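You operate a simulated robot arm through the tools that you are given. There is no shell and no other tool.

Carry out the task below with a simulated robot arm. There is one attempt and no reset: what you move stays moved.

## Task
Set the striker of the node cabinet to the gap shown, then shut and latch the door.
Fine: handle down, knob in; the lamp on the door switch ends green.

It is judged by the outcome, as a careful person would: the job done as asked, and still so three seconds after it is handed in. It fails if anything else is knocked over, pushed out of place, dropped, spilled or broken.

## Robot
A 7-joint arm with a two-finger parallel gripper, fixed in place. Base frame: the origin is at the foot of the arm, x ahead of it, y to its left, z up. Units: cm, degrees, N and s.
With the tool pointing down near the work surface it reaches from about 20 to 68 cm from the base axis. Its first joint turns from -166.0 to 166.0 degrees. Payload 1.57 kg.
The TCP is the grasp point between the finger pads, 3 cm short of the fingertips. In the tool frame z runs along the fingers and y along their closing line. The gripper opens to 8 cm. The fingers are 1.7 cm wide and 1.2 cm thick; the gripper's body (4 by 8.2 cm) begins 8 cm behind the TCP.
Orientation is that of the tool frame in the base frame, as a unit quaternion [w, x, y, z]. With the fingers straight down and closing along the base's y, the tool's x points along the base's -x, its y along +y and its z along -z.

## Interface
- The arm moves only by the tool step_arm. Its argument "increments" is a list of rows, each a list of 7 numbers: the shift along the base's x, y, z in cm, then the turn, a rotation vector about the base's x, y, z in degrees, then the opening, from 0 (shut) to 1 (fully open). In form: [[x, y, z, wx, wy, wz, jaw], ...]. A call has 1 to 20 rows; each row shifts and turns the commanded pose from where the row before left it. Each row takes 0.2 s and may step no farther than 5 cm and 8.6 degrees from the row before; otherwise, or with a gripper value out of range, the whole call is refused. Where a pose cannot be reached the arm comes as near as it can. A force on the tool above 80 N (or 10 N above the force at the start of the call, whichever is more), or a blocked arm, ends the call early, and 0.2 s more pass. Each finger travels about 7.2 cm/s and halts on what it meets, pressing with about 31 N; the grip force reading is that of the motor and also rises with nothing between the fingers. The clock runs only during rows and for 0.2 s after the last one: add rows that do not move to give the fingers time. The reply holds the time, the measured pose of the TCP, the force on the tool along the base axes, the opening and the grip force, in the units named above and with some noise, with the torque about the TCP (base axes, N m) and any sound that the robot's microphone picked up.
- Cameras (640 x 400 px; columns grow to the right, rows downward): "scene" is fixed at [22.02, -50.12, 155.97]; the picture's right is [0.82, -0.57, 0.00], its down [-0.20, -0.30, -0.93] and it looks along [0.53, 0.77, -0.36] (base axes); focal length 326 px, centre (320, 200). "wrist" rides on the gripper at [7.2, -0.7, -12.2] in the tool frame; the picture's right is [0.09, 1.00, 0.00], its down [-0.84, 0.08, -0.54] and it looks along [-0.54, 0.05, 0.84] (tool axes); focal length 238 px, centre (320, 200). There is no depth. A picture from a camera that has moved, and an enlarged one, comes with that camera's place and axes in the base frame and with its lens.
- grab_frame(camera): a new picture of that camera. No time passes.
- raise_lower(by): slides the trunk up (or, below 0, down) by that many cm; the arm rides with it, the base frame stays. It gives what a move gives, with no picture.
- enlarge(camera, box): a new picture of the part [left, top, right, bottom] of that camera's present view, enlarged. No time passes.
- close_job(): hands the job in; it is judged then, once.

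Places have to be worked out from the pictures, the camera data and where the tool is seen. Open the gripper and draw the arm clear of the work before you hand the job in, unless the task says otherwise.

The tools are called after "Emit:" by a JSON object that holds its "fn" and its "kwargs". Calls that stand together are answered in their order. step_arm: Moves the arm, as the interface text tells. Its arguments: {"type":"object","properties":{"increments":{"type":"array"}},"required":["increments"]} The other tools are called the same way: raise_lower (by) slides the trunk up or down; grab_frame (camera) takes a picture; enlarge (camera, box) takes an enlarged picture of a part of a camera's view; close_job () hands the job in.

At the start:

```text
clock: 0.0
ee_pos: [39.71, 8.72, 145.57]
tool_rot: [0.0, 0.001, 1.0, -0.001]
contact_force: [-0.3, -0.6, -0.2]
ft_torque: [0.0, -0.02, -0.02]
grip_width: 8.0
grip_force: 0.1
trunk travel left (down, up): [-42.5, 5.5]
```

scene: 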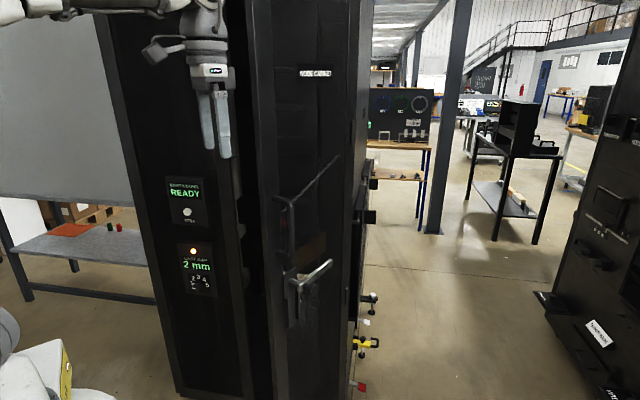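
wrist: 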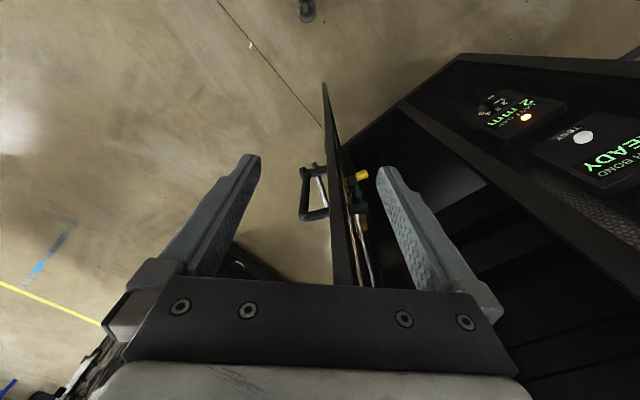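

I'll start by looking closely at the scene: the cabinet, its panel, the door and its handle.

Emit:
{"fn": "enlarge", "kwargs": {"camera": "scene", "box": [150, 160, 250, 310]}}

Emit:
{"fn": "enlarge", "kwargs": {"camera": "scene", "box": [240, 150, 400, 400]}}

Emit:
{"fn": "enlarge", "kwargs": {"camera": "scene", "box": [230, 0, 400, 170]}}

Emit:
{"fn": "enlarge", "kwargs": {"camera": "wrist", "box": [280, 50, 640, 300]}}

```text
2.67 times, centred on (200, 235) of scene
camera zoom: at [22.02, -50.12, 155.97], right [0.82, -0.57, 0.0], down [-0.2, -0.3, -0.93], along [0.53, 0.77, -0.36], focal length 870 px, centre (640, 107)
```

zoom: 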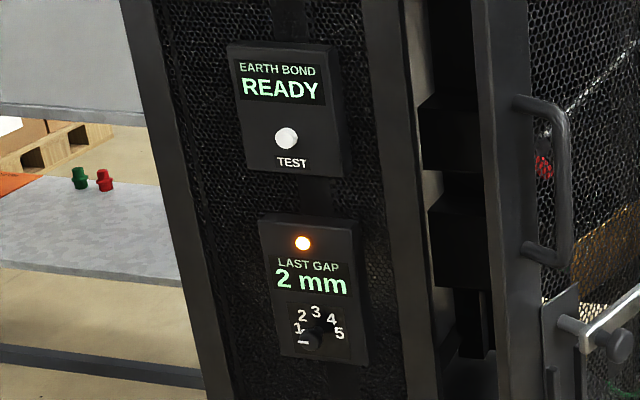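

```text
1.60 times, centred on (320, 275) of scene
camera zoom: at [22.02, -50.12, 155.97], right [0.82, -0.57, 0.0], down [-0.2, -0.3, -0.93], along [0.53, 0.77, -0.36], focal length 522 px, centre (320, 80)
```

zoom: 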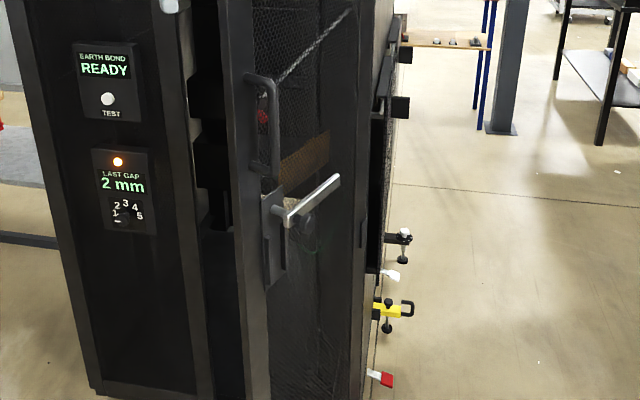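

```text
2.35 times, centred on (315, 85) of scene
camera zoom: at [22.02, -50.12, 155.97], right [0.82, -0.57, 0.0], down [-0.2, -0.3, -0.93], along [0.53, 0.77, -0.36], focal length 767 px, centre (332, 471)
```

zoom: 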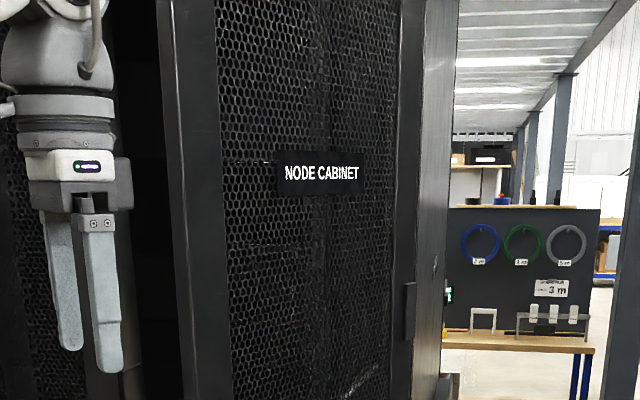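

```text
1.60 times, centred on (460, 175) of wrist
camera zoom: at [32.51, 8.12, 157.61], right [-0.09, 1.0, 0.0], down [0.84, 0.08, 0.54], along [0.54, 0.05, -0.84], focal length 381 px, centre (96, 240)
```

zoom: 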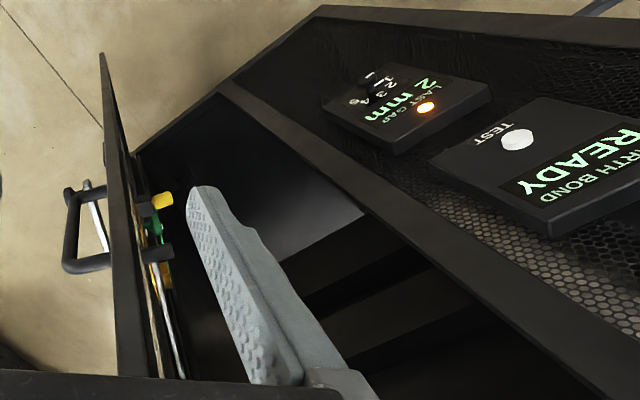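

The panel reads "LAST GAP 2 mm" with a dial marked 1–5 below. I zoom in further on the dial, handle and jamb to see the details.

Emit:
{"fn": "enlarge", "kwargs": {"camera": "scene", "box": [178, 238, 222, 302]}}

Emit:
{"fn": "enlarge", "kwargs": {"camera": "scene", "box": [265, 185, 345, 335]}}

Emit:
{"fn": "enlarge", "kwargs": {"camera": "scene", "box": [215, 180, 275, 300]}}

Emit:
{"fn": "enlarge", "kwargs": {"camera": "scene", "box": [340, 160, 400, 400]}}

Emit:
{"fn": "enlarge", "kwargs": {"camera": "wrist", "box": [280, 150, 400, 300]}}

Emit:
{"fn": "enlarge", "kwargs": {"camera": "wrist", "box": [440, 60, 640, 210]}}

```text
6.25 times, centred on (200, 270) of scene
camera zoom: at [22.02, -50.12, 155.97], right [0.82, -0.57, 0.0], down [-0.2, -0.3, -0.93], along [0.53, 0.77, -0.36], focal length 2038 px, centre (1070, -238)
```

zoom: 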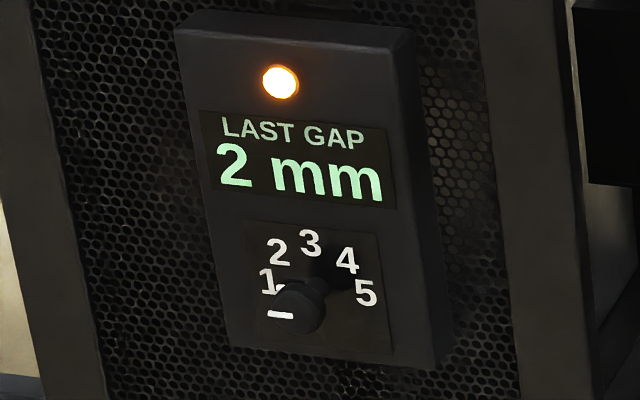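

```text
2.67 times, centred on (305, 260) of scene
camera zoom: at [22.02, -50.12, 155.97], right [0.82, -0.57, 0.0], down [-0.2, -0.3, -0.93], along [0.53, 0.77, -0.36], focal length 870 px, centre (360, 40)
```

zoom: 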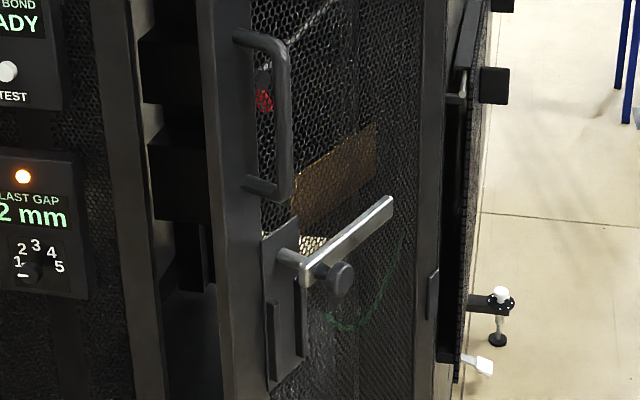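

```text
3.33 times, centred on (245, 240) of scene
camera zoom: at [22.02, -50.12, 155.97], right [0.82, -0.57, 0.0], down [-0.2, -0.3, -0.93], along [0.53, 0.77, -0.36], focal length 1087 px, centre (570, 67)
```

zoom: 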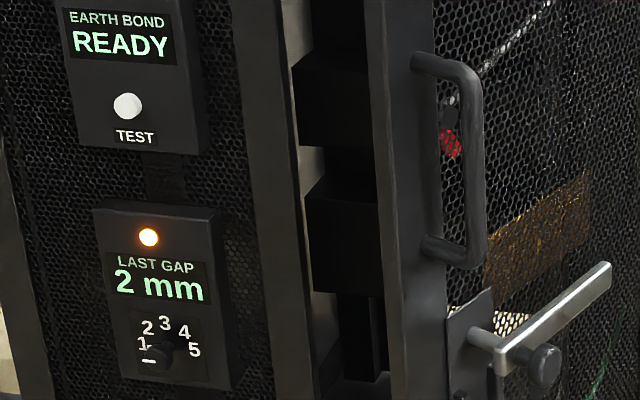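

```text
1.67 times, centred on (370, 280) of scene
camera zoom: at [22.02, -50.12, 155.97], right [0.82, -0.57, 0.0], down [-0.2, -0.3, -0.93], along [0.53, 0.77, -0.36], focal length 543 px, centre (237, 67)
```

zoom: 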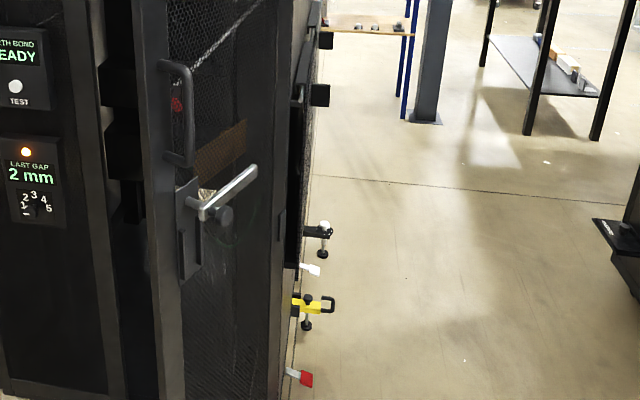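

```text
2.67 times, centred on (340, 225) of wrist
camera zoom: at [32.51, 8.12, 157.61], right [-0.09, 1.0, 0.0], down [0.84, 0.08, 0.54], along [0.54, 0.05, -0.84], focal length 636 px, centre (267, 133)
```

zoom: 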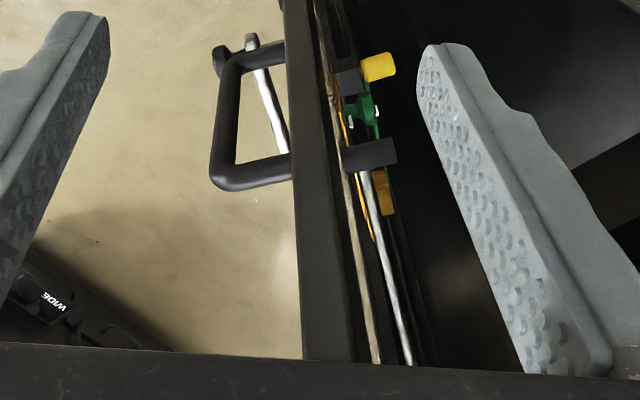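

```text
2.67 times, centred on (540, 135) of wrist
camera zoom: at [32.51, 8.12, 157.61], right [-0.09, 1.0, 0.0], down [0.84, 0.08, 0.54], along [0.54, 0.05, -0.84], focal length 636 px, centre (-267, 373)
```

zoom: 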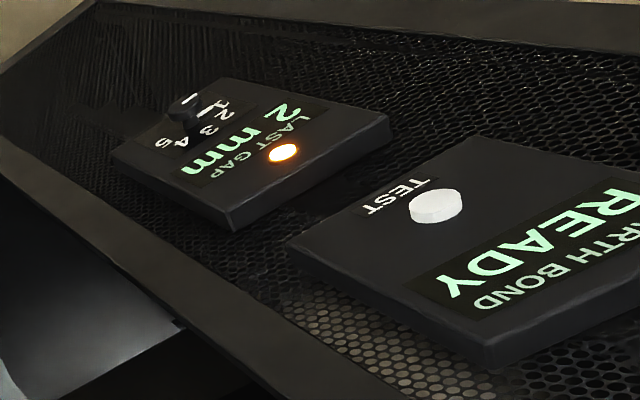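

The cabinet front looks to face roughly (-0.57,-0.82), with the panel near (43,60) and the door partly open. I'll back the gripper away from the door and tilt it to look at the panel.

Emit:
{"fn": "step_arm", "kwargs": {"increments": [[-2, 2, 0, 0, -7.5, 0, 1], [-2, 2, 0, 0, -7.5, 0, 1], [-2, 2, 0, 0, -7.5, 0, 1], [-2, 2, 0, 0, -7.5, 0, 1], [-2, 2, 0, 0, -7.5, 0, 1], [-2, 2, 0, 0, -7.5, 0, 1], [0, 1.5, 0, 0, 0, 8, 1], [0, 1.5, 0, 0, 0, 8, 1], [0, 1.5, 0, 0, 0, 8, 1], [0, 1.5, 0, 0, 0, 8, 1], [0, 1.5, 0, 0, 0, 8, 1], [0, 1.5, 0, 0, 0, 8, 1], [0, 1.5, 0, 0, 0, 8, 1]]}}

```text
clock: 1.0
ee_pos: [36.23, 14.99, 139.73]
tool_rot: [0.145, 0.014, 0.989, 0.017]
contact_force: [-0.5, -0.6, 0.3]
ft_torque: [0.02, -0.05, -0.01]
grip_width: 8.01
grip_force: 0.0
trunk travel left (down, up): [-42.5, 5.5]
stopped in row 4: the arm was blocked; the commanded pose is now the measured one
```

The arm was blocked in row 4 and sagged a little, which may be a joint limit or contact. I check both cameras before moving on.

Emit:
{"fn": "grab_frame", "kwargs": {"camera": "scene"}}

Emit:
{"fn": "grab_frame", "kwargs": {"camera": "wrist"}}

```text
taken
```

scene: 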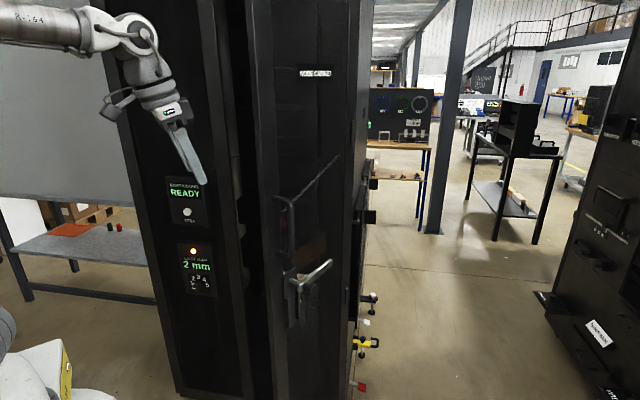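

```text
taken
camera wrist: at [25.83, 14.13, 149.25], right [-0.06, 1.0, 0.01], down [0.65, 0.03, 0.76], along [0.76, 0.06, -0.65], focal length 238 px, centre (320, 200)
```

wrist: 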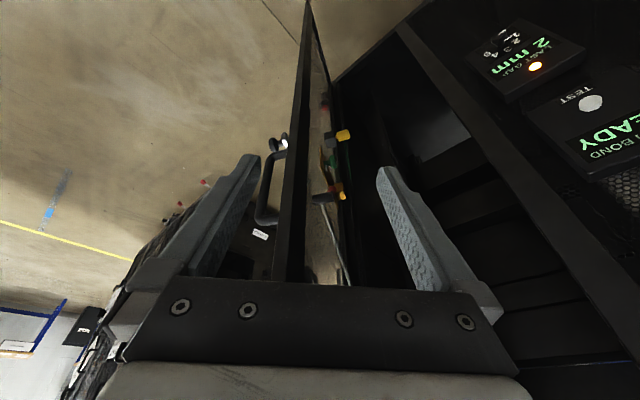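

No contact is visible, so a joint limit is likely in that posture. I continue in smaller steps: rotating about z first while bringing the TCP toward the left.

Emit:
{"fn": "step_arm", "kwargs": {"increments": [[-1, 1, 0, 0, 0, 6, 1], [-1, 1, 0, 0, 0, 6, 1], [-1, 1, 0, 0, 0, 6, 1], [-1, 1, 0, 0, 0, 6, 1], [-1, 1, 0, 0, 0, 6, 1], [-1, 1, 0, 0, 0, 6, 1]]}}

```text
clock: 2.4
ee_pos: [30.98, 20.52, 138.7]
tool_rot: [0.117, -0.284, 0.949, 0.065]
contact_force: [-0.3, -0.7, -1.2]
ft_torque: [0.02, -0.02, -0.01]
grip_width: 7.99
grip_force: 0.0
trunk travel left (down, up): [-42.5, 5.5]
```

That worked. Now I lower the trunk to bring the wrist nearer panel/handle height, staying well clear of door and panel.

Emit:
{"fn": "raise_lower", "kwargs": {"by": -20}}

Emit:
{"fn": "step_arm", "kwargs": {"increments": [[0, 0, 0, 3.5, -5, 0, 1], [0, 0, 0, 3.5, -5, 0, 1], [0, 0, 0, 3.5, -5, 0, 1]]}}

Emit:
{"fn": "grab_frame", "kwargs": {"camera": "wrist"}}

Emit:
{"fn": "grab_frame", "kwargs": {"camera": "scene"}}

```text
clock: 4.6
ee_pos: [30.92, 20.59, 118.79]
tool_rot: [0.12, -0.286, 0.949, 0.064]
contact_force: [-1.0, -0.1, 0.2]
ft_torque: [-0.03, 0.0, 0.0]
grip_width: 8.01
grip_force: 0.1
trunk travel left (down, up): [-22.5, 25.5]
```

```text
clock: 5.6
ee_pos: [32.27, 18.12, 119.68]
tool_rot: [0.279, -0.24, 0.922, 0.116]
contact_force: [-0.3, 0.7, -0.7]
ft_torque: [0.0, -0.03, -0.01]
grip_width: 8.01
grip_force: 0.1
trunk travel left (down, up): [-22.5, 25.5]
stopped in row 3: the arm was blocked; the commanded pose is now the measured one
```

```text
taken
camera wrist: at [21.81, 10.51, 125.39], right [-0.58, 0.82, 0.03], down [0.32, 0.19, 0.93], along [0.75, 0.54, -0.37], focal length 238 px, centre (320, 200)
```

wrist: 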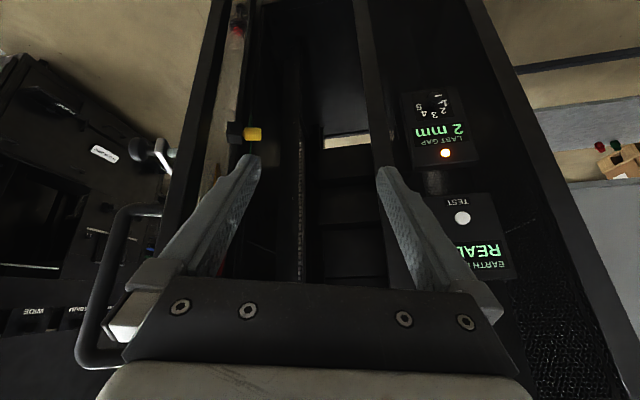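

```text
taken
```

scene: 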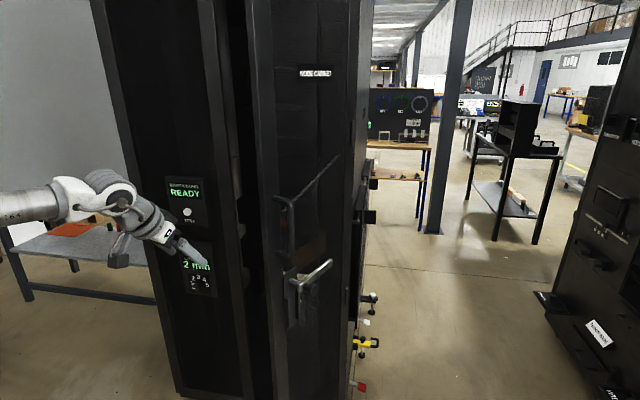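

Much better view. I zoom into the panel dial, the jamb/striker area, and the door edge.

Emit:
{"fn": "enlarge", "kwargs": {"camera": "wrist", "box": [390, 75, 490, 170]}}

Emit:
{"fn": "enlarge", "kwargs": {"camera": "wrist", "box": [240, 0, 420, 290]}}

Emit:
{"fn": "enlarge", "kwargs": {"camera": "wrist", "box": [80, 60, 280, 290]}}

Emit:
{"fn": "enlarge", "kwargs": {"camera": "wrist", "box": [0, 40, 170, 370]}}

```text
4.21 times, centred on (440, 122) of wrist
camera zoom: at [21.81, 10.51, 125.39], right [-0.58, 0.82, 0.03], down [0.32, 0.19, 0.93], along [0.75, 0.54, -0.37], focal length 1004 px, centre (-185, 526)
```

zoom: 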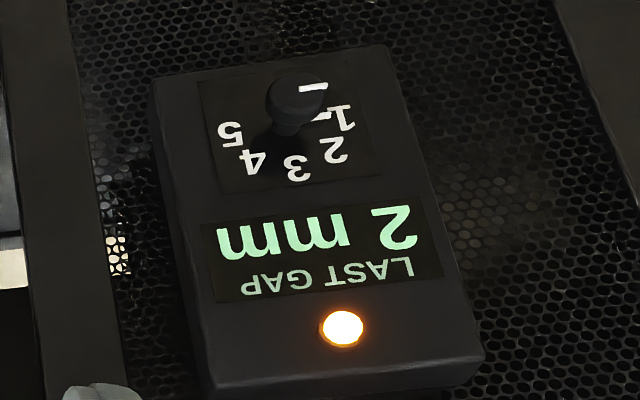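

```text
1.38 times, centred on (330, 145) of wrist
camera zoom: at [21.81, 10.51, 125.39], right [-0.58, 0.82, 0.03], down [0.32, 0.19, 0.93], along [0.75, 0.54, -0.37], focal length 329 px, centre (306, 276)
```

zoom: 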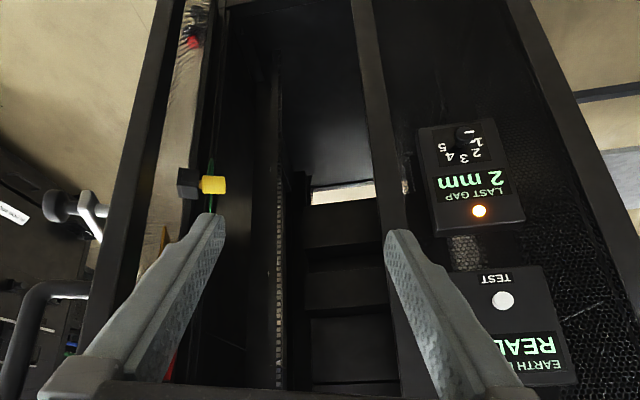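

```text
1.74 times, centred on (180, 175) of wrist
camera zoom: at [21.81, 10.51, 125.39], right [-0.58, 0.82, 0.03], down [0.32, 0.19, 0.93], along [0.75, 0.54, -0.37], focal length 414 px, centre (564, 244)
```

zoom: 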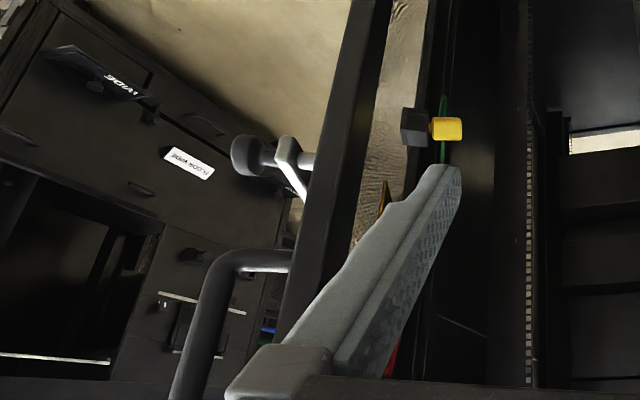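

```text
1.21 times, centred on (85, 205) of wrist
camera zoom: at [21.81, 10.51, 125.39], right [-0.58, 0.82, 0.03], down [0.32, 0.19, 0.93], along [0.75, 0.54, -0.37], focal length 289 px, centre (605, 194)
```

zoom: 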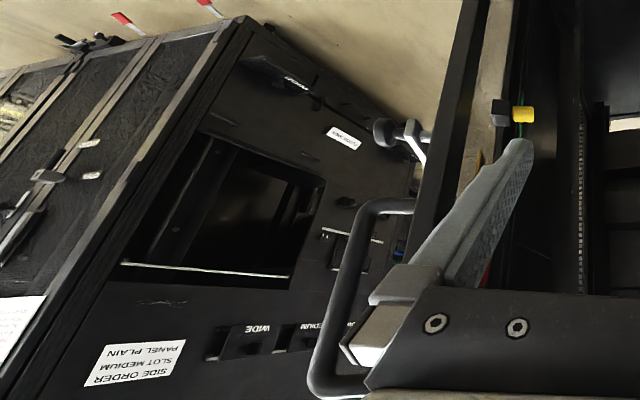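

The dial knob's white mark seems to point at "1" while the display shows 2 mm. I check other signs in view in case another gap figure is posted.

Emit:
{"fn": "enlarge", "kwargs": {"camera": "scene", "box": [365, 80, 440, 150]}}

Emit:
{"fn": "enlarge", "kwargs": {"camera": "scene", "box": [440, 50, 520, 130]}}

Emit:
{"fn": "enlarge", "kwargs": {"camera": "scene", "box": [540, 160, 640, 380]}}

Emit:
{"fn": "enlarge", "kwargs": {"camera": "scene", "box": [285, 50, 345, 95]}}

Emit:
{"fn": "enlarge", "kwargs": {"camera": "scene", "box": [270, 170, 340, 240]}}

```text
5.71 times, centred on (402, 115) of scene
camera zoom: at [22.02, -50.12, 155.97], right [0.82, -0.57, 0.0], down [-0.2, -0.3, -0.93], along [0.53, 0.77, -0.36], focal length 1863 px, centre (-151, 686)
```

zoom: 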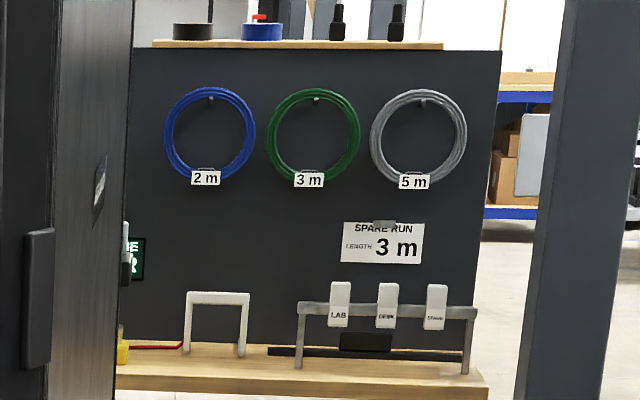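

```text
5.00 times, centred on (480, 90) of scene
camera zoom: at [22.02, -50.12, 155.97], right [0.82, -0.57, 0.0], down [-0.2, -0.3, -0.93], along [0.53, 0.77, -0.36], focal length 1630 px, centre (-480, 750)
```

zoom: 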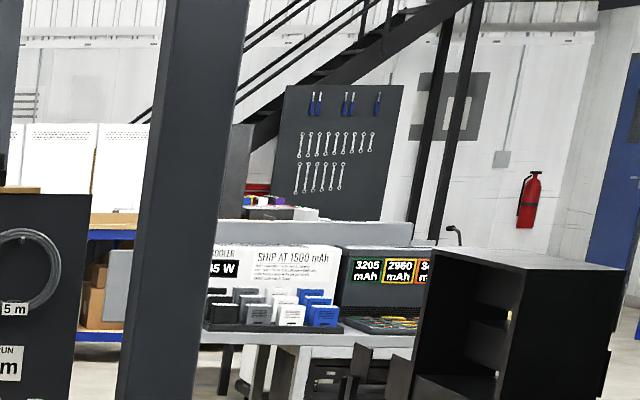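

```text
1.82 times, centred on (590, 270) of scene
camera zoom: at [22.02, -50.12, 155.97], right [0.82, -0.57, 0.0], down [-0.2, -0.3, -0.93], along [0.53, 0.77, -0.36], focal length 593 px, centre (-171, 73)
```

zoom: 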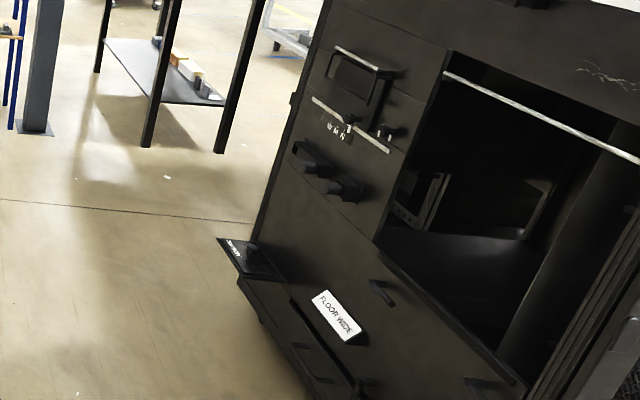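

```text
8.89 times, centred on (315, 72) of scene
camera zoom: at [22.02, -50.12, 155.97], right [0.82, -0.57, 0.0], down [-0.2, -0.3, -0.93], along [0.53, 0.77, -0.36], focal length 2898 px, centre (364, 1333)
```

zoom: 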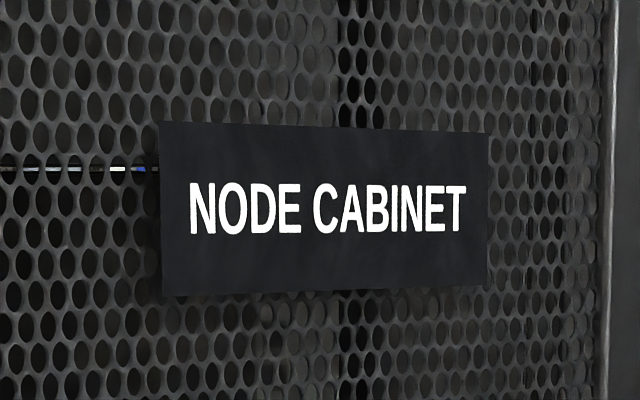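

```text
5.71 times, centred on (305, 205) of scene
camera zoom: at [22.02, -50.12, 155.97], right [0.82, -0.57, 0.0], down [-0.2, -0.3, -0.93], along [0.53, 0.77, -0.36], focal length 1863 px, centre (406, 171)
```

zoom: 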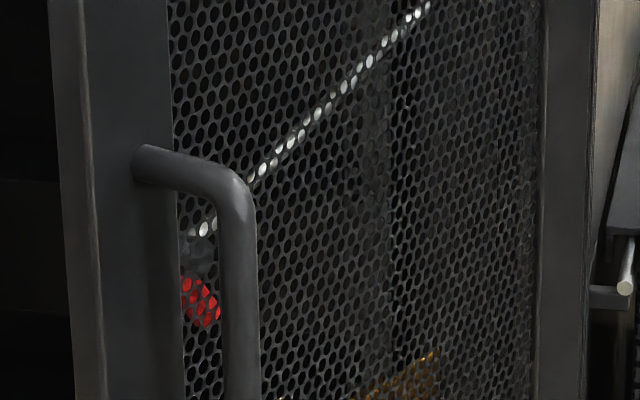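

The display's "2 mm" is the only gap figure; other signs belong to other stations. Before acting I want to see the inner face of the door (the coloured items there), so I swing the wrist camera round.

Emit:
{"fn": "step_arm", "kwargs": {"increments": [[1, 2.4, 0, 0, 0, -8, 1], [1, 2.4, 0, 0, 0, -8, 1], [1, 2.4, 0, 0, 0, -8, 1], [1, 2.4, 0, 0, 0, -8, 1], [1, 2.4, 0, 0, 0, -8, 1], [1, 2.4, 0, 0, 0, -8, 1]]}}

Emit:
{"fn": "grab_frame", "kwargs": {"camera": "wrist"}}

Emit:
{"fn": "grab_frame", "kwargs": {"camera": "scene"}}

```text
clock: 7.0
ee_pos: [38.32, 32.43, 119.66]
tool_rot: [0.305, 0.155, 0.94, -0.006]
contact_force: [0.5, 0.3, 0.9]
ft_torque: [0.01, -0.02, 0.03]
grip_width: 7.99
grip_force: 0.1
trunk travel left (down, up): [-22.5, 25.5]
```

```text
taken
camera wrist: at [25.7, 35.19, 125.43], right [0.22, 0.97, 0.03], down [0.36, -0.11, 0.93], along [0.91, -0.2, -0.37], focal length 238 px, centre (320, 200)
```

wrist: 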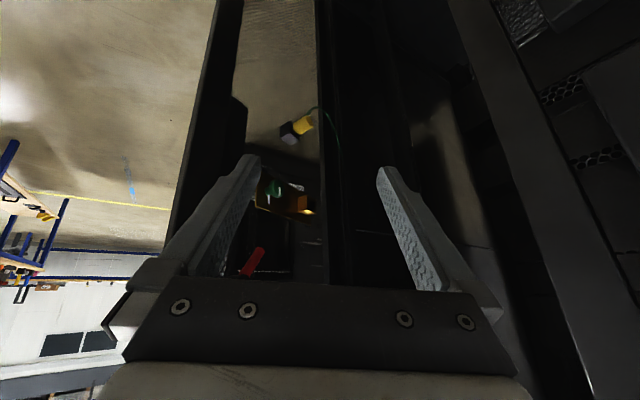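

```text
taken
```

scene: 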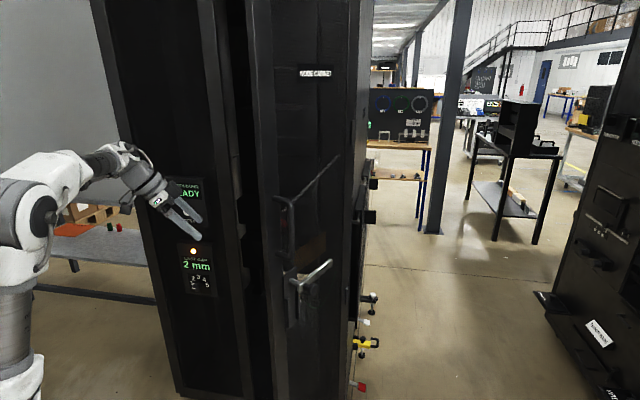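

Emit:
{"fn": "enlarge", "kwargs": {"camera": "wrist", "box": [180, 0, 440, 290]}}

Emit:
{"fn": "enlarge", "kwargs": {"camera": "wrist", "box": [230, 90, 350, 290]}}

```text
1.38 times, centred on (310, 145) of wrist
camera zoom: at [25.7, 35.19, 125.43], right [0.22, 0.97, 0.03], down [0.36, -0.11, 0.93], along [0.91, -0.2, -0.37], focal length 329 px, centre (334, 276)
```

zoom: 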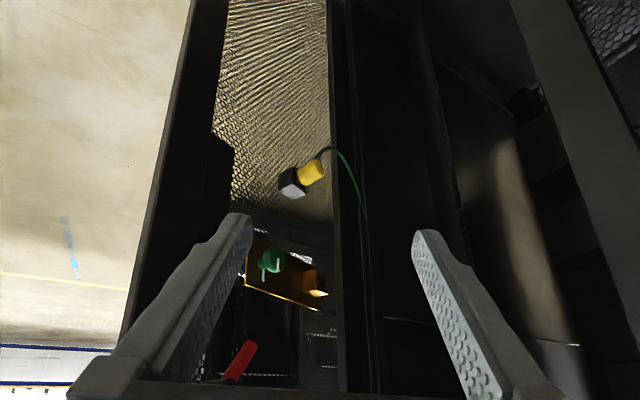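

```text
2.00 times, centred on (290, 190) of wrist
camera zoom: at [25.7, 35.19, 125.43], right [0.22, 0.97, 0.03], down [0.36, -0.11, 0.93], along [0.91, -0.2, -0.37], focal length 477 px, centre (380, 220)
```

zoom: 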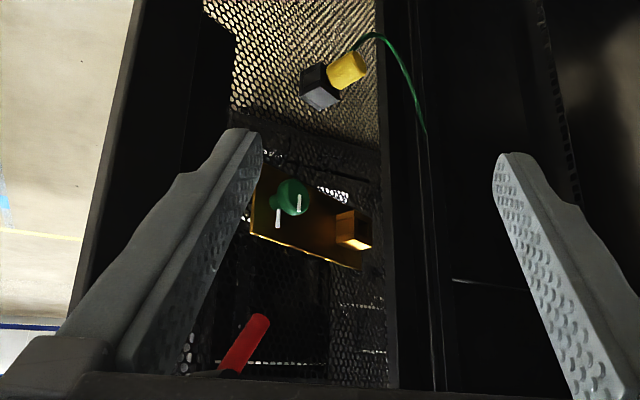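

There's a red-gripped item plus a silver rod behind the door mesh that could be a door stay. I raise the arm to look at the inside of the door higher up.

Emit:
{"fn": "raise_lower", "kwargs": {"by": 22}}

Emit:
{"fn": "grab_frame", "kwargs": {"camera": "wrist"}}

Emit:
{"fn": "enlarge", "kwargs": {"camera": "wrist", "box": [160, 0, 420, 290]}}

```text
clock: 9.3
ee_pos: [38.46, 32.42, 141.65]
tool_rot: [0.303, 0.155, 0.94, -0.007]
contact_force: [-0.1, 1.3, 0.3]
ft_torque: [-0.02, -0.01, -0.03]
grip_width: 8.02
grip_force: 0.1
trunk travel left (down, up): [-44.5, 3.5]
```

```text
taken
camera wrist: at [25.78, 35.15, 147.35], right [0.22, 0.97, 0.03], down [0.36, -0.11, 0.93], along [0.91, -0.2, -0.37], focal length 238 px, centre (320, 200)
```

wrist: 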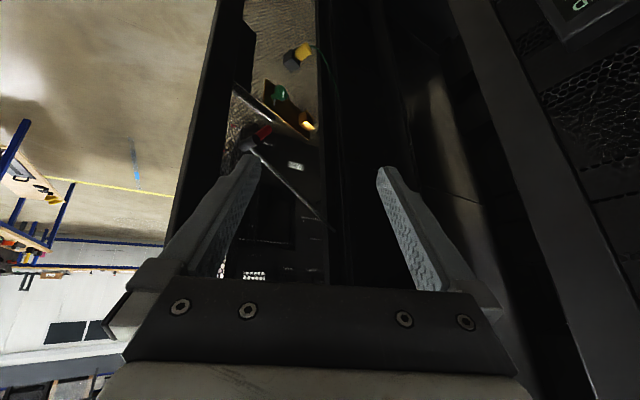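

```text
1.38 times, centred on (290, 145) of wrist
camera zoom: at [25.78, 35.15, 147.35], right [0.22, 0.97, 0.03], down [0.36, -0.11, 0.93], along [0.91, -0.2, -0.37], focal length 329 px, centre (361, 276)
```

zoom: 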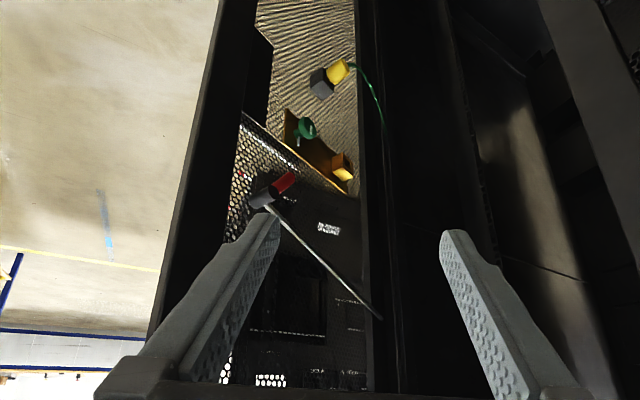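

Emit:
{"fn": "enlarge", "kwargs": {"camera": "wrist", "box": [225, 110, 345, 240]}}

Emit:
{"fn": "enlarge", "kwargs": {"camera": "wrist", "box": [220, 20, 340, 140]}}

Emit:
{"fn": "enlarge", "kwargs": {"camera": "scene", "box": [270, 130, 360, 210]}}

```text
3.08 times, centred on (285, 175) of wrist
camera zoom: at [25.78, 35.15, 147.35], right [0.22, 0.97, 0.03], down [0.36, -0.11, 0.93], along [0.91, -0.2, -0.37], focal length 733 px, centre (428, 277)
```

zoom: 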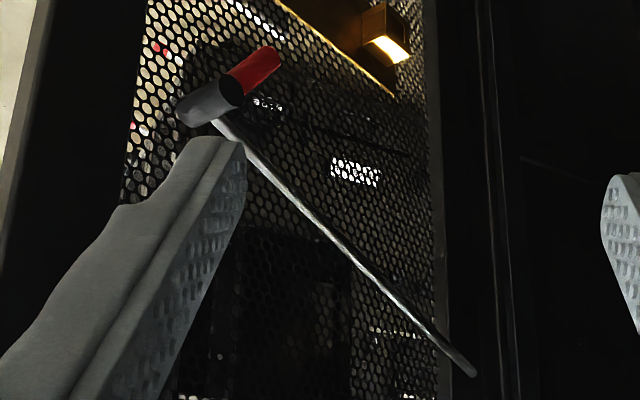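

```text
3.33 times, centred on (280, 80) of wrist
camera zoom: at [25.78, 35.15, 147.35], right [0.22, 0.97, 0.03], down [0.36, -0.11, 0.93], along [0.91, -0.2, -0.37], focal length 794 px, centre (453, 600)
```

zoom: 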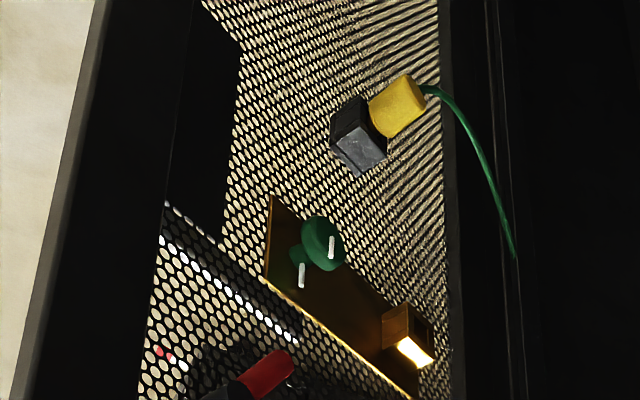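

```text
5.00 times, centred on (315, 170) of scene
camera zoom: at [22.02, -50.12, 155.97], right [0.82, -0.57, 0.0], down [-0.2, -0.3, -0.93], along [0.53, 0.77, -0.36], focal length 1630 px, centre (345, 350)
```

zoom: 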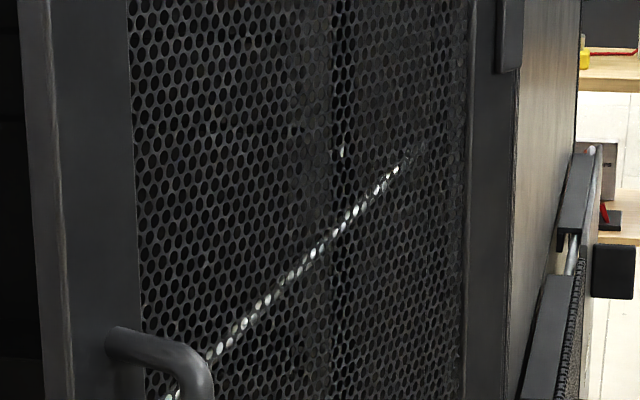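

The rod lies along the door's inner face from its red-gripped clip to a pivot near the hinge – it appears parked on the door, so not blocking. I now lower the trunk and turn the wrist toward the panel for an accurate look at the dial.

Emit:
{"fn": "raise_lower", "kwargs": {"by": -32}}

Emit:
{"fn": "step_arm", "kwargs": {"increments": [[-1, 1, 0, 0, 0, 8.2, 1], [-1, 1, 0, 0, 0, 8.2, 1], [-1, 1, 0, 0, 0, 8.2, 1], [-1, 1, 0, 0, 0, 8.2, 1], [-1, 1, 0, 0, 0, 8.2, 1], [-1, 1, 0, 0, 0, 8.2, 1], [-1, 1, 0, 0, 0, 8.2, 1], [0, 0, 0, 0, 0, 8.2, 1]]}}

Emit:
{"fn": "grab_frame", "kwargs": {"camera": "scene"}}

```text
clock: 12.5
ee_pos: [38.56, 32.43, 109.64]
tool_rot: [0.303, 0.155, 0.94, -0.007]
contact_force: [0.2, 0.3, -0.1]
ft_torque: [-0.06, -0.02, 0.01]
grip_width: 8.02
grip_force: 0.1
trunk travel left (down, up): [-12.5, 35.5]
```

```text
clock: 14.3
ee_pos: [32.01, 39.45, 108.69]
tool_rot: [0.248, -0.377, 0.878, 0.159]
contact_force: [0.1, 0.8, 0.5]
ft_torque: [0.01, 0.03, -0.05]
grip_width: 7.98
grip_force: 0.1
trunk travel left (down, up): [-12.5, 35.5]
```

```text
taken
```

scene: 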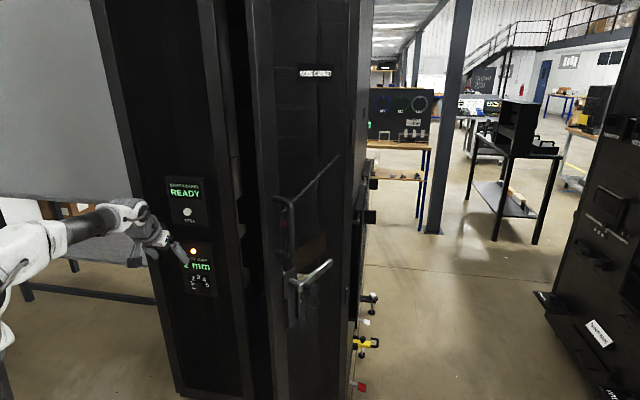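

Good posture. Now I tilt the tool up in small steps toward horizontal while backing off slightly to view the dial.

Emit:
{"fn": "step_arm", "kwargs": {"increments": [[-0.3, -0.4, -1, 6.5, -4.5, 0, 1], [-0.3, -0.4, -1, 6.5, -4.5, 0, 1], [-0.3, -0.4, -1, 6.5, -4.5, 0, 1]]}}

Emit:
{"fn": "grab_frame", "kwargs": {"camera": "wrist"}}

```text
clock: 15.1
ee_pos: [30.31, 38.18, 106.75]
tool_rot: [0.42, -0.347, 0.798, 0.258]
contact_force: [-1.5, 0.0, 0.3]
ft_torque: [-0.04, -0.03, -0.04]
grip_width: 8.03
grip_force: 0.1
trunk travel left (down, up): [-12.5, 35.5]
```

```text
taken
camera wrist: at [21.9, 26.83, 106.74], right [-0.8, 0.59, 0.04], down [0.02, -0.05, 1.0], along [0.59, 0.8, 0.03], focal length 238 px, centre (320, 200)
```

wrist: 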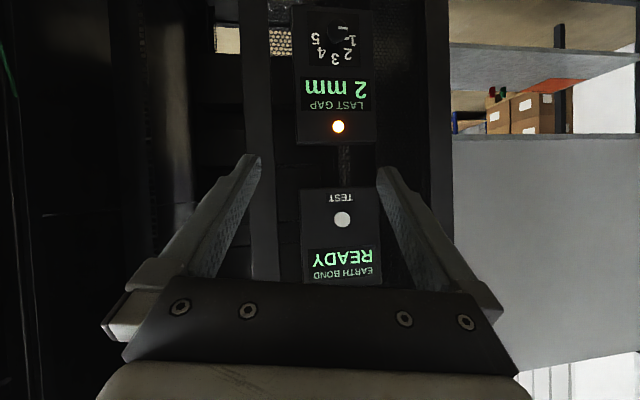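

The panel is square in view now. I lower the trunk so the dial sits in the middle of the view.

Emit:
{"fn": "raise_lower", "kwargs": {"by": -12}}

Emit:
{"fn": "grab_frame", "kwargs": {"camera": "wrist"}}

Emit:
{"fn": "enlarge", "kwargs": {"camera": "wrist", "box": [280, 60, 400, 200]}}

Emit:
{"fn": "enlarge", "kwargs": {"camera": "wrist", "box": [120, 0, 300, 200]}}

```text
clock: 16.6
ee_pos: [30.58, 38.16, 94.65]
tool_rot: [0.418, -0.345, 0.799, 0.258]
contact_force: [0.2, 0.7, 0.5]
ft_torque: [0.01, 0.0, 0.01]
grip_width: 7.99
grip_force: 0.0
trunk travel left (down, up): [-0.5, 47.5]
```

```text
taken
camera wrist: at [22.12, 26.76, 94.68], right [-0.8, 0.59, 0.04], down [0.02, -0.05, 1.0], along [0.6, 0.8, 0.03], focal length 238 px, centre (320, 200)
```

wrist: 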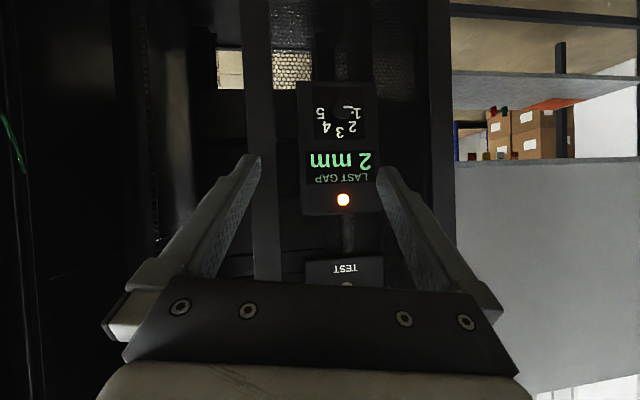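

```text
2.86 times, centred on (340, 130) of wrist
camera zoom: at [22.12, 26.76, 94.68], right [-0.8, 0.59, 0.04], down [0.02, -0.05, 1.0], along [0.6, 0.8, 0.03], focal length 681 px, centre (263, 400)
```

zoom: 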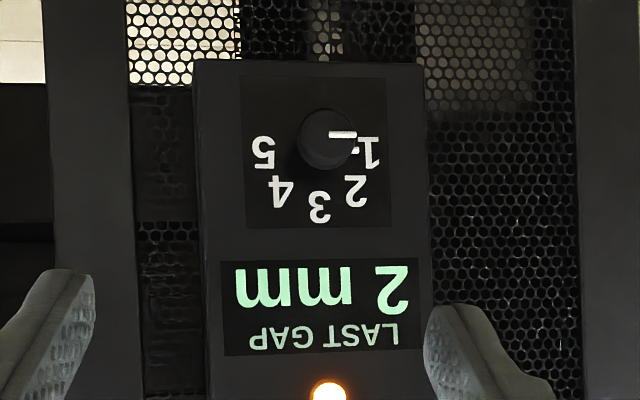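

```text
2.00 times, centred on (210, 100) of wrist
camera zoom: at [22.12, 26.76, 94.68], right [-0.8, 0.59, 0.04], down [0.02, -0.05, 1.0], along [0.6, 0.8, 0.03], focal length 477 px, centre (540, 400)
```

zoom: 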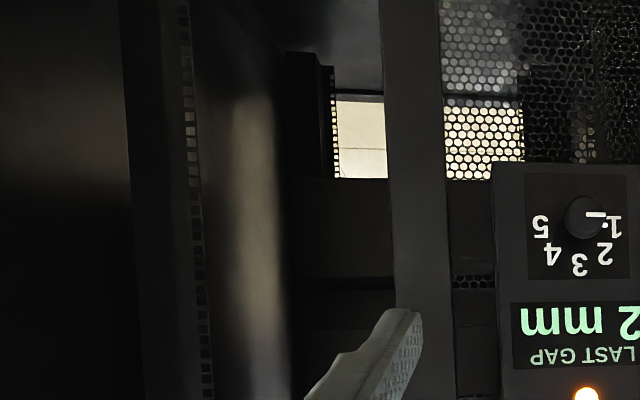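

Emit:
{"fn": "enlarge", "kwargs": {"camera": "wrist", "box": [318, 88, 372, 122]}}

Emit:
{"fn": "enlarge", "kwargs": {"camera": "wrist", "box": [285, 70, 400, 280]}}

```text
11.76 times, centred on (345, 105) of wrist
camera zoom: at [22.12, 26.76, 94.68], right [-0.8, 0.59, 0.04], down [0.02, -0.05, 1.0], along [0.6, 0.8, 0.03], focal length 2804 px, centre (26, 1318)
```

zoom: 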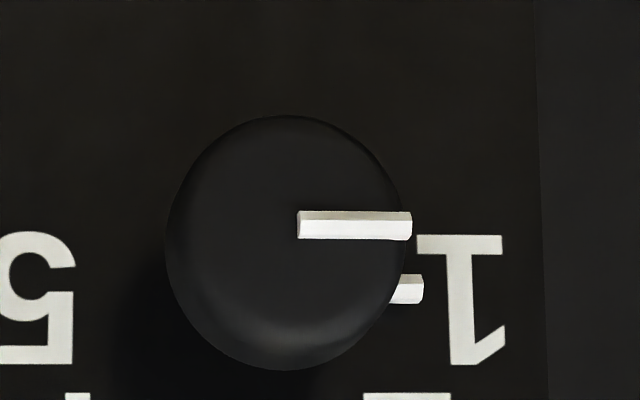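

```text
1.90 times, centred on (342, 175) of wrist
camera zoom: at [22.12, 26.76, 94.68], right [-0.8, 0.59, 0.04], down [0.02, -0.05, 1.0], along [0.6, 0.8, 0.03], focal length 454 px, centre (277, 248)
```

zoom: 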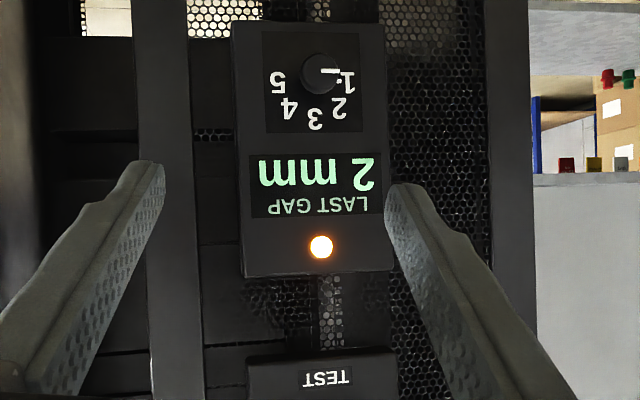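

The pointer sits at 1 and labels run in 45° steps (1 at 9 o'clock, 3 at top). To triangulate accurately, I sidestep 12 cm parallel to the panel and look again.

Emit:
{"fn": "step_arm", "kwargs": {"increments": [[2.4, -1.8, 0, 0, 0, 0, 1], [2.4, -1.8, 0, 0, 0, 0, 1], [2.4, -1.8, 0, 0, 0, 0, 1], [2.4, -1.8, 0, 0, 0, 0, 1], [0, 0, 0, 0, 0, 0, 1]]}}

Emit:
{"fn": "grab_frame", "kwargs": {"camera": "wrist"}}

Emit:
{"fn": "enlarge", "kwargs": {"camera": "wrist", "box": [360, 60, 480, 135]}}

Emit:
{"fn": "enlarge", "kwargs": {"camera": "wrist", "box": [360, 130, 480, 205]}}

```text
clock: 17.8
ee_pos: [40.15, 30.98, 94.58]
tool_rot: [0.418, -0.347, 0.799, 0.259]
contact_force: [-0.2, -0.8, 0.2]
ft_torque: [-0.01, 0.01, 0.01]
grip_width: 8.0
grip_force: 0.2
trunk travel left (down, up): [-0.5, 47.5]
```

```text
taken
camera wrist: at [31.67, 19.53, 94.67], right [-0.8, 0.59, 0.04], down [0.02, -0.05, 1.0], along [0.59, 0.8, 0.03], focal length 238 px, centre (320, 200)
```

wrist: 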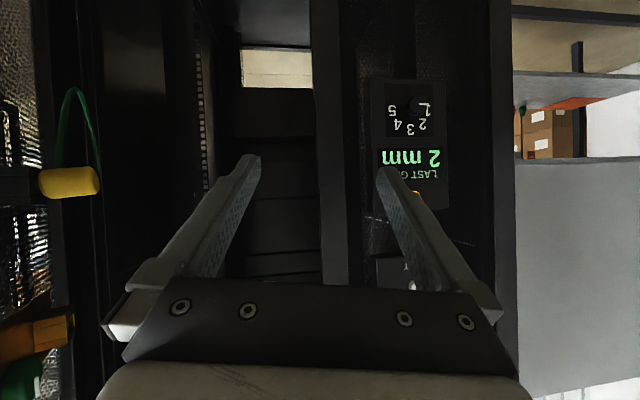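

```text
5.33 times, centred on (420, 98) of wrist
camera zoom: at [31.67, 19.53, 94.67], right [-0.8, 0.59, 0.04], down [0.02, -0.05, 1.0], along [0.59, 0.8, 0.03], focal length 1271 px, centre (-213, 747)
```

zoom: 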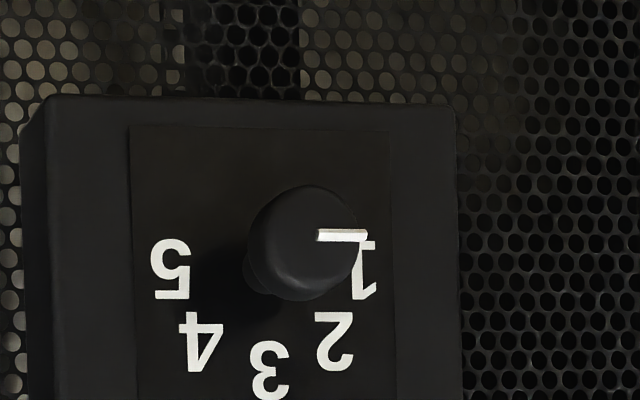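

```text
5.33 times, centred on (420, 168) of wrist
camera zoom: at [31.67, 19.53, 94.67], right [-0.8, 0.59, 0.04], down [0.02, -0.05, 1.0], along [0.59, 0.8, 0.03], focal length 1271 px, centre (-213, 373)
```

zoom: 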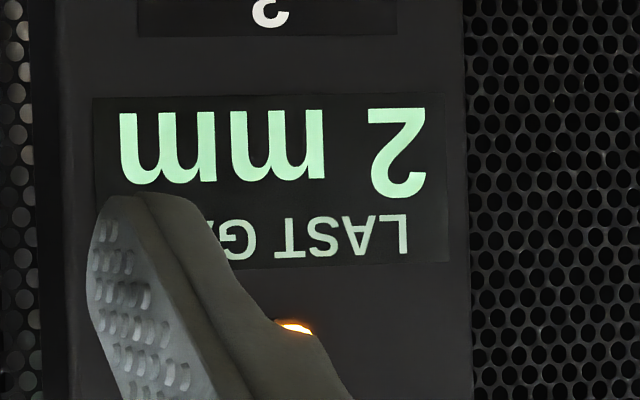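

Emit:
{"fn": "enlarge", "kwargs": {"camera": "wrist", "box": [300, 20, 530, 160]}}

Emit:
{"fn": "enlarge", "kwargs": {"camera": "wrist", "box": [0, 40, 120, 260]}}

Emit:
{"fn": "enlarge", "kwargs": {"camera": "wrist", "box": [160, 0, 340, 200]}}

```text
2.78 times, centred on (415, 90) of wrist
camera zoom: at [31.67, 19.53, 94.67], right [-0.8, 0.59, 0.04], down [0.02, -0.05, 1.0], along [0.59, 0.8, 0.03], focal length 663 px, centre (56, 506)
```

zoom: 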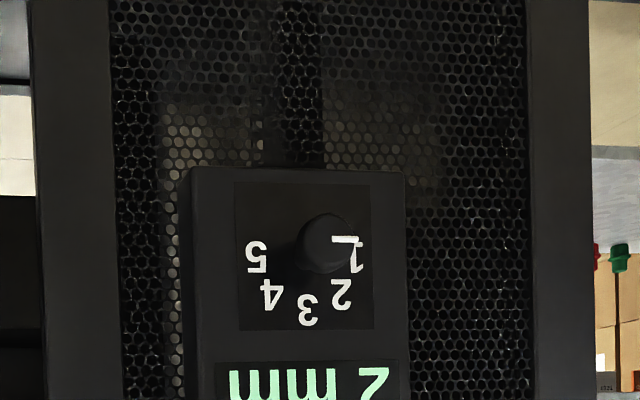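

```text
1.82 times, centred on (60, 150) of wrist
camera zoom: at [31.67, 19.53, 94.67], right [-0.8, 0.59, 0.04], down [0.02, -0.05, 1.0], along [0.59, 0.8, 0.03], focal length 433 px, centre (793, 291)
```

zoom: 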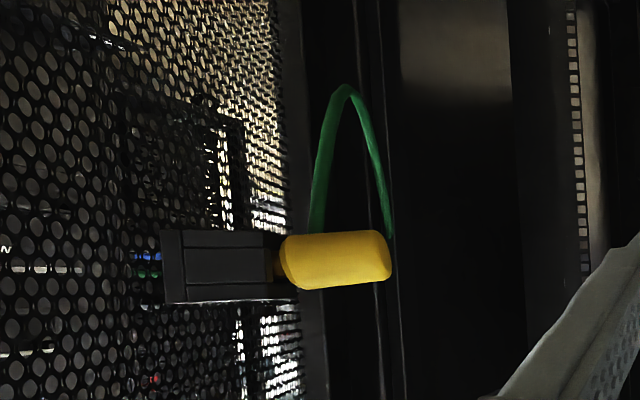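

```text
2.00 times, centred on (250, 100) of wrist
camera zoom: at [31.67, 19.53, 94.67], right [-0.8, 0.59, 0.04], down [0.02, -0.05, 1.0], along [0.59, 0.8, 0.03], focal length 477 px, centre (460, 400)
```

zoom: 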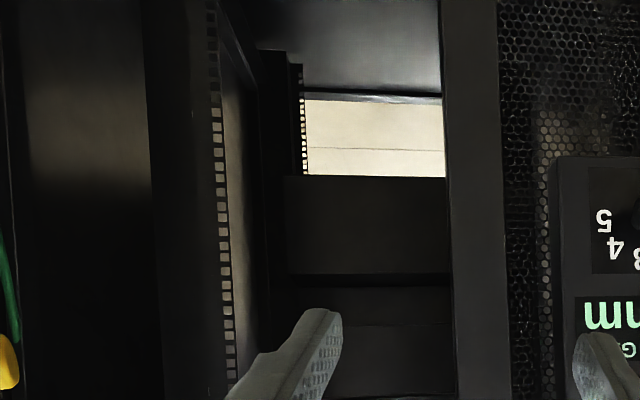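

From the two views: cabinet front normal is about 45° (inward ≈ (0.71,0.71)), knob axis passes (41.2, 59.6, 81.5), knob face about 3.5 cm across. I move to a stand-off 12 cm in front of it with the tool horizontal along that normal.

Emit:
{"fn": "step_arm", "kwargs": {"increments": [[-0.74, 2.0, -1.3, 3.73, -5.23, -1.55, 1], [-0.74, 2.0, -1.3, 3.73, -5.23, -1.55, 1], [-0.74, 2.0, -1.3, 3.73, -5.23, -1.55, 1], [-0.74, 2.0, -1.3, 3.73, -5.23, -1.55, 1], [-0.74, 2.0, -1.3, 3.73, -5.23, -1.55, 1], [-0.74, 2.0, -1.3, 0, 0, 0, 1], [-0.74, 2.0, -1.3, 0, 0, 0, 1], [-0.74, 2.0, -1.3, 0, 0, 0, 1], [-0.74, 2.0, -1.3, 0, 0, 0, 1], [-0.74, 2.0, -1.3, 0, 0, 0, 1], [0, 0, 0, 0, 0, 0, 1]]}}

Emit:
{"fn": "grab_frame", "kwargs": {"camera": "wrist"}}

Emit:
{"fn": "grab_frame", "kwargs": {"camera": "scene"}}

```text
clock: 19.6
ee_pos: [45.89, 33.63, 85.95]
tool_rot: [0.608, -0.179, 0.743, 0.214]
contact_force: [0.1, 0.8, 0.0]
ft_torque: [-0.01, -0.02, 0.0]
grip_width: 7.98
grip_force: 0.1
out of reach, approached as far as the arm can: row 3, 4, 5, 6
trunk travel left (down, up): [-0.5, 47.5]
stopped in row 9: the arm was blocked; the commanded pose is now the measured one
```

```text
taken
camera wrist: at [34.73, 26.51, 80.83], right [-0.54, 0.84, 0.01], down [-0.33, -0.22, 0.92], along [0.77, 0.5, 0.39], focal length 238 px, centre (320, 200)
```

wrist: 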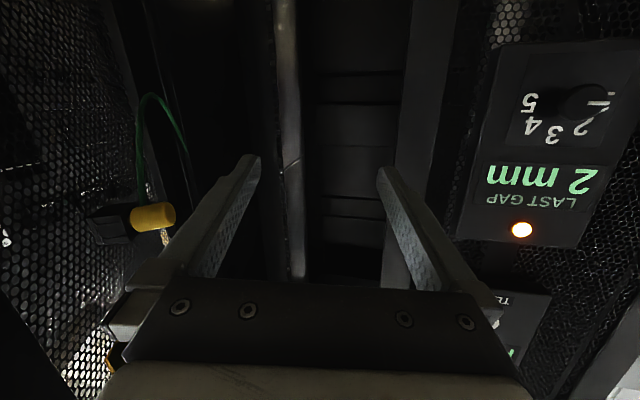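

```text
taken
```

scene: 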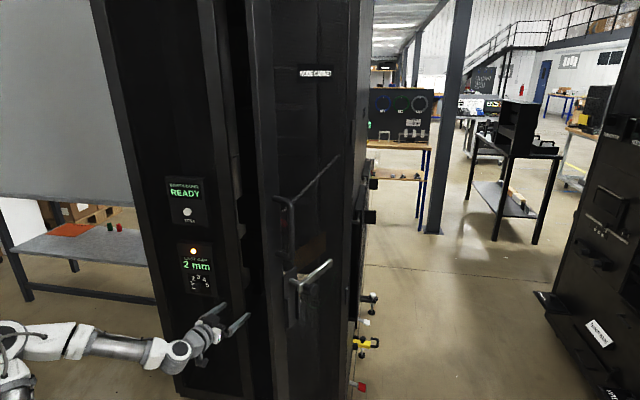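

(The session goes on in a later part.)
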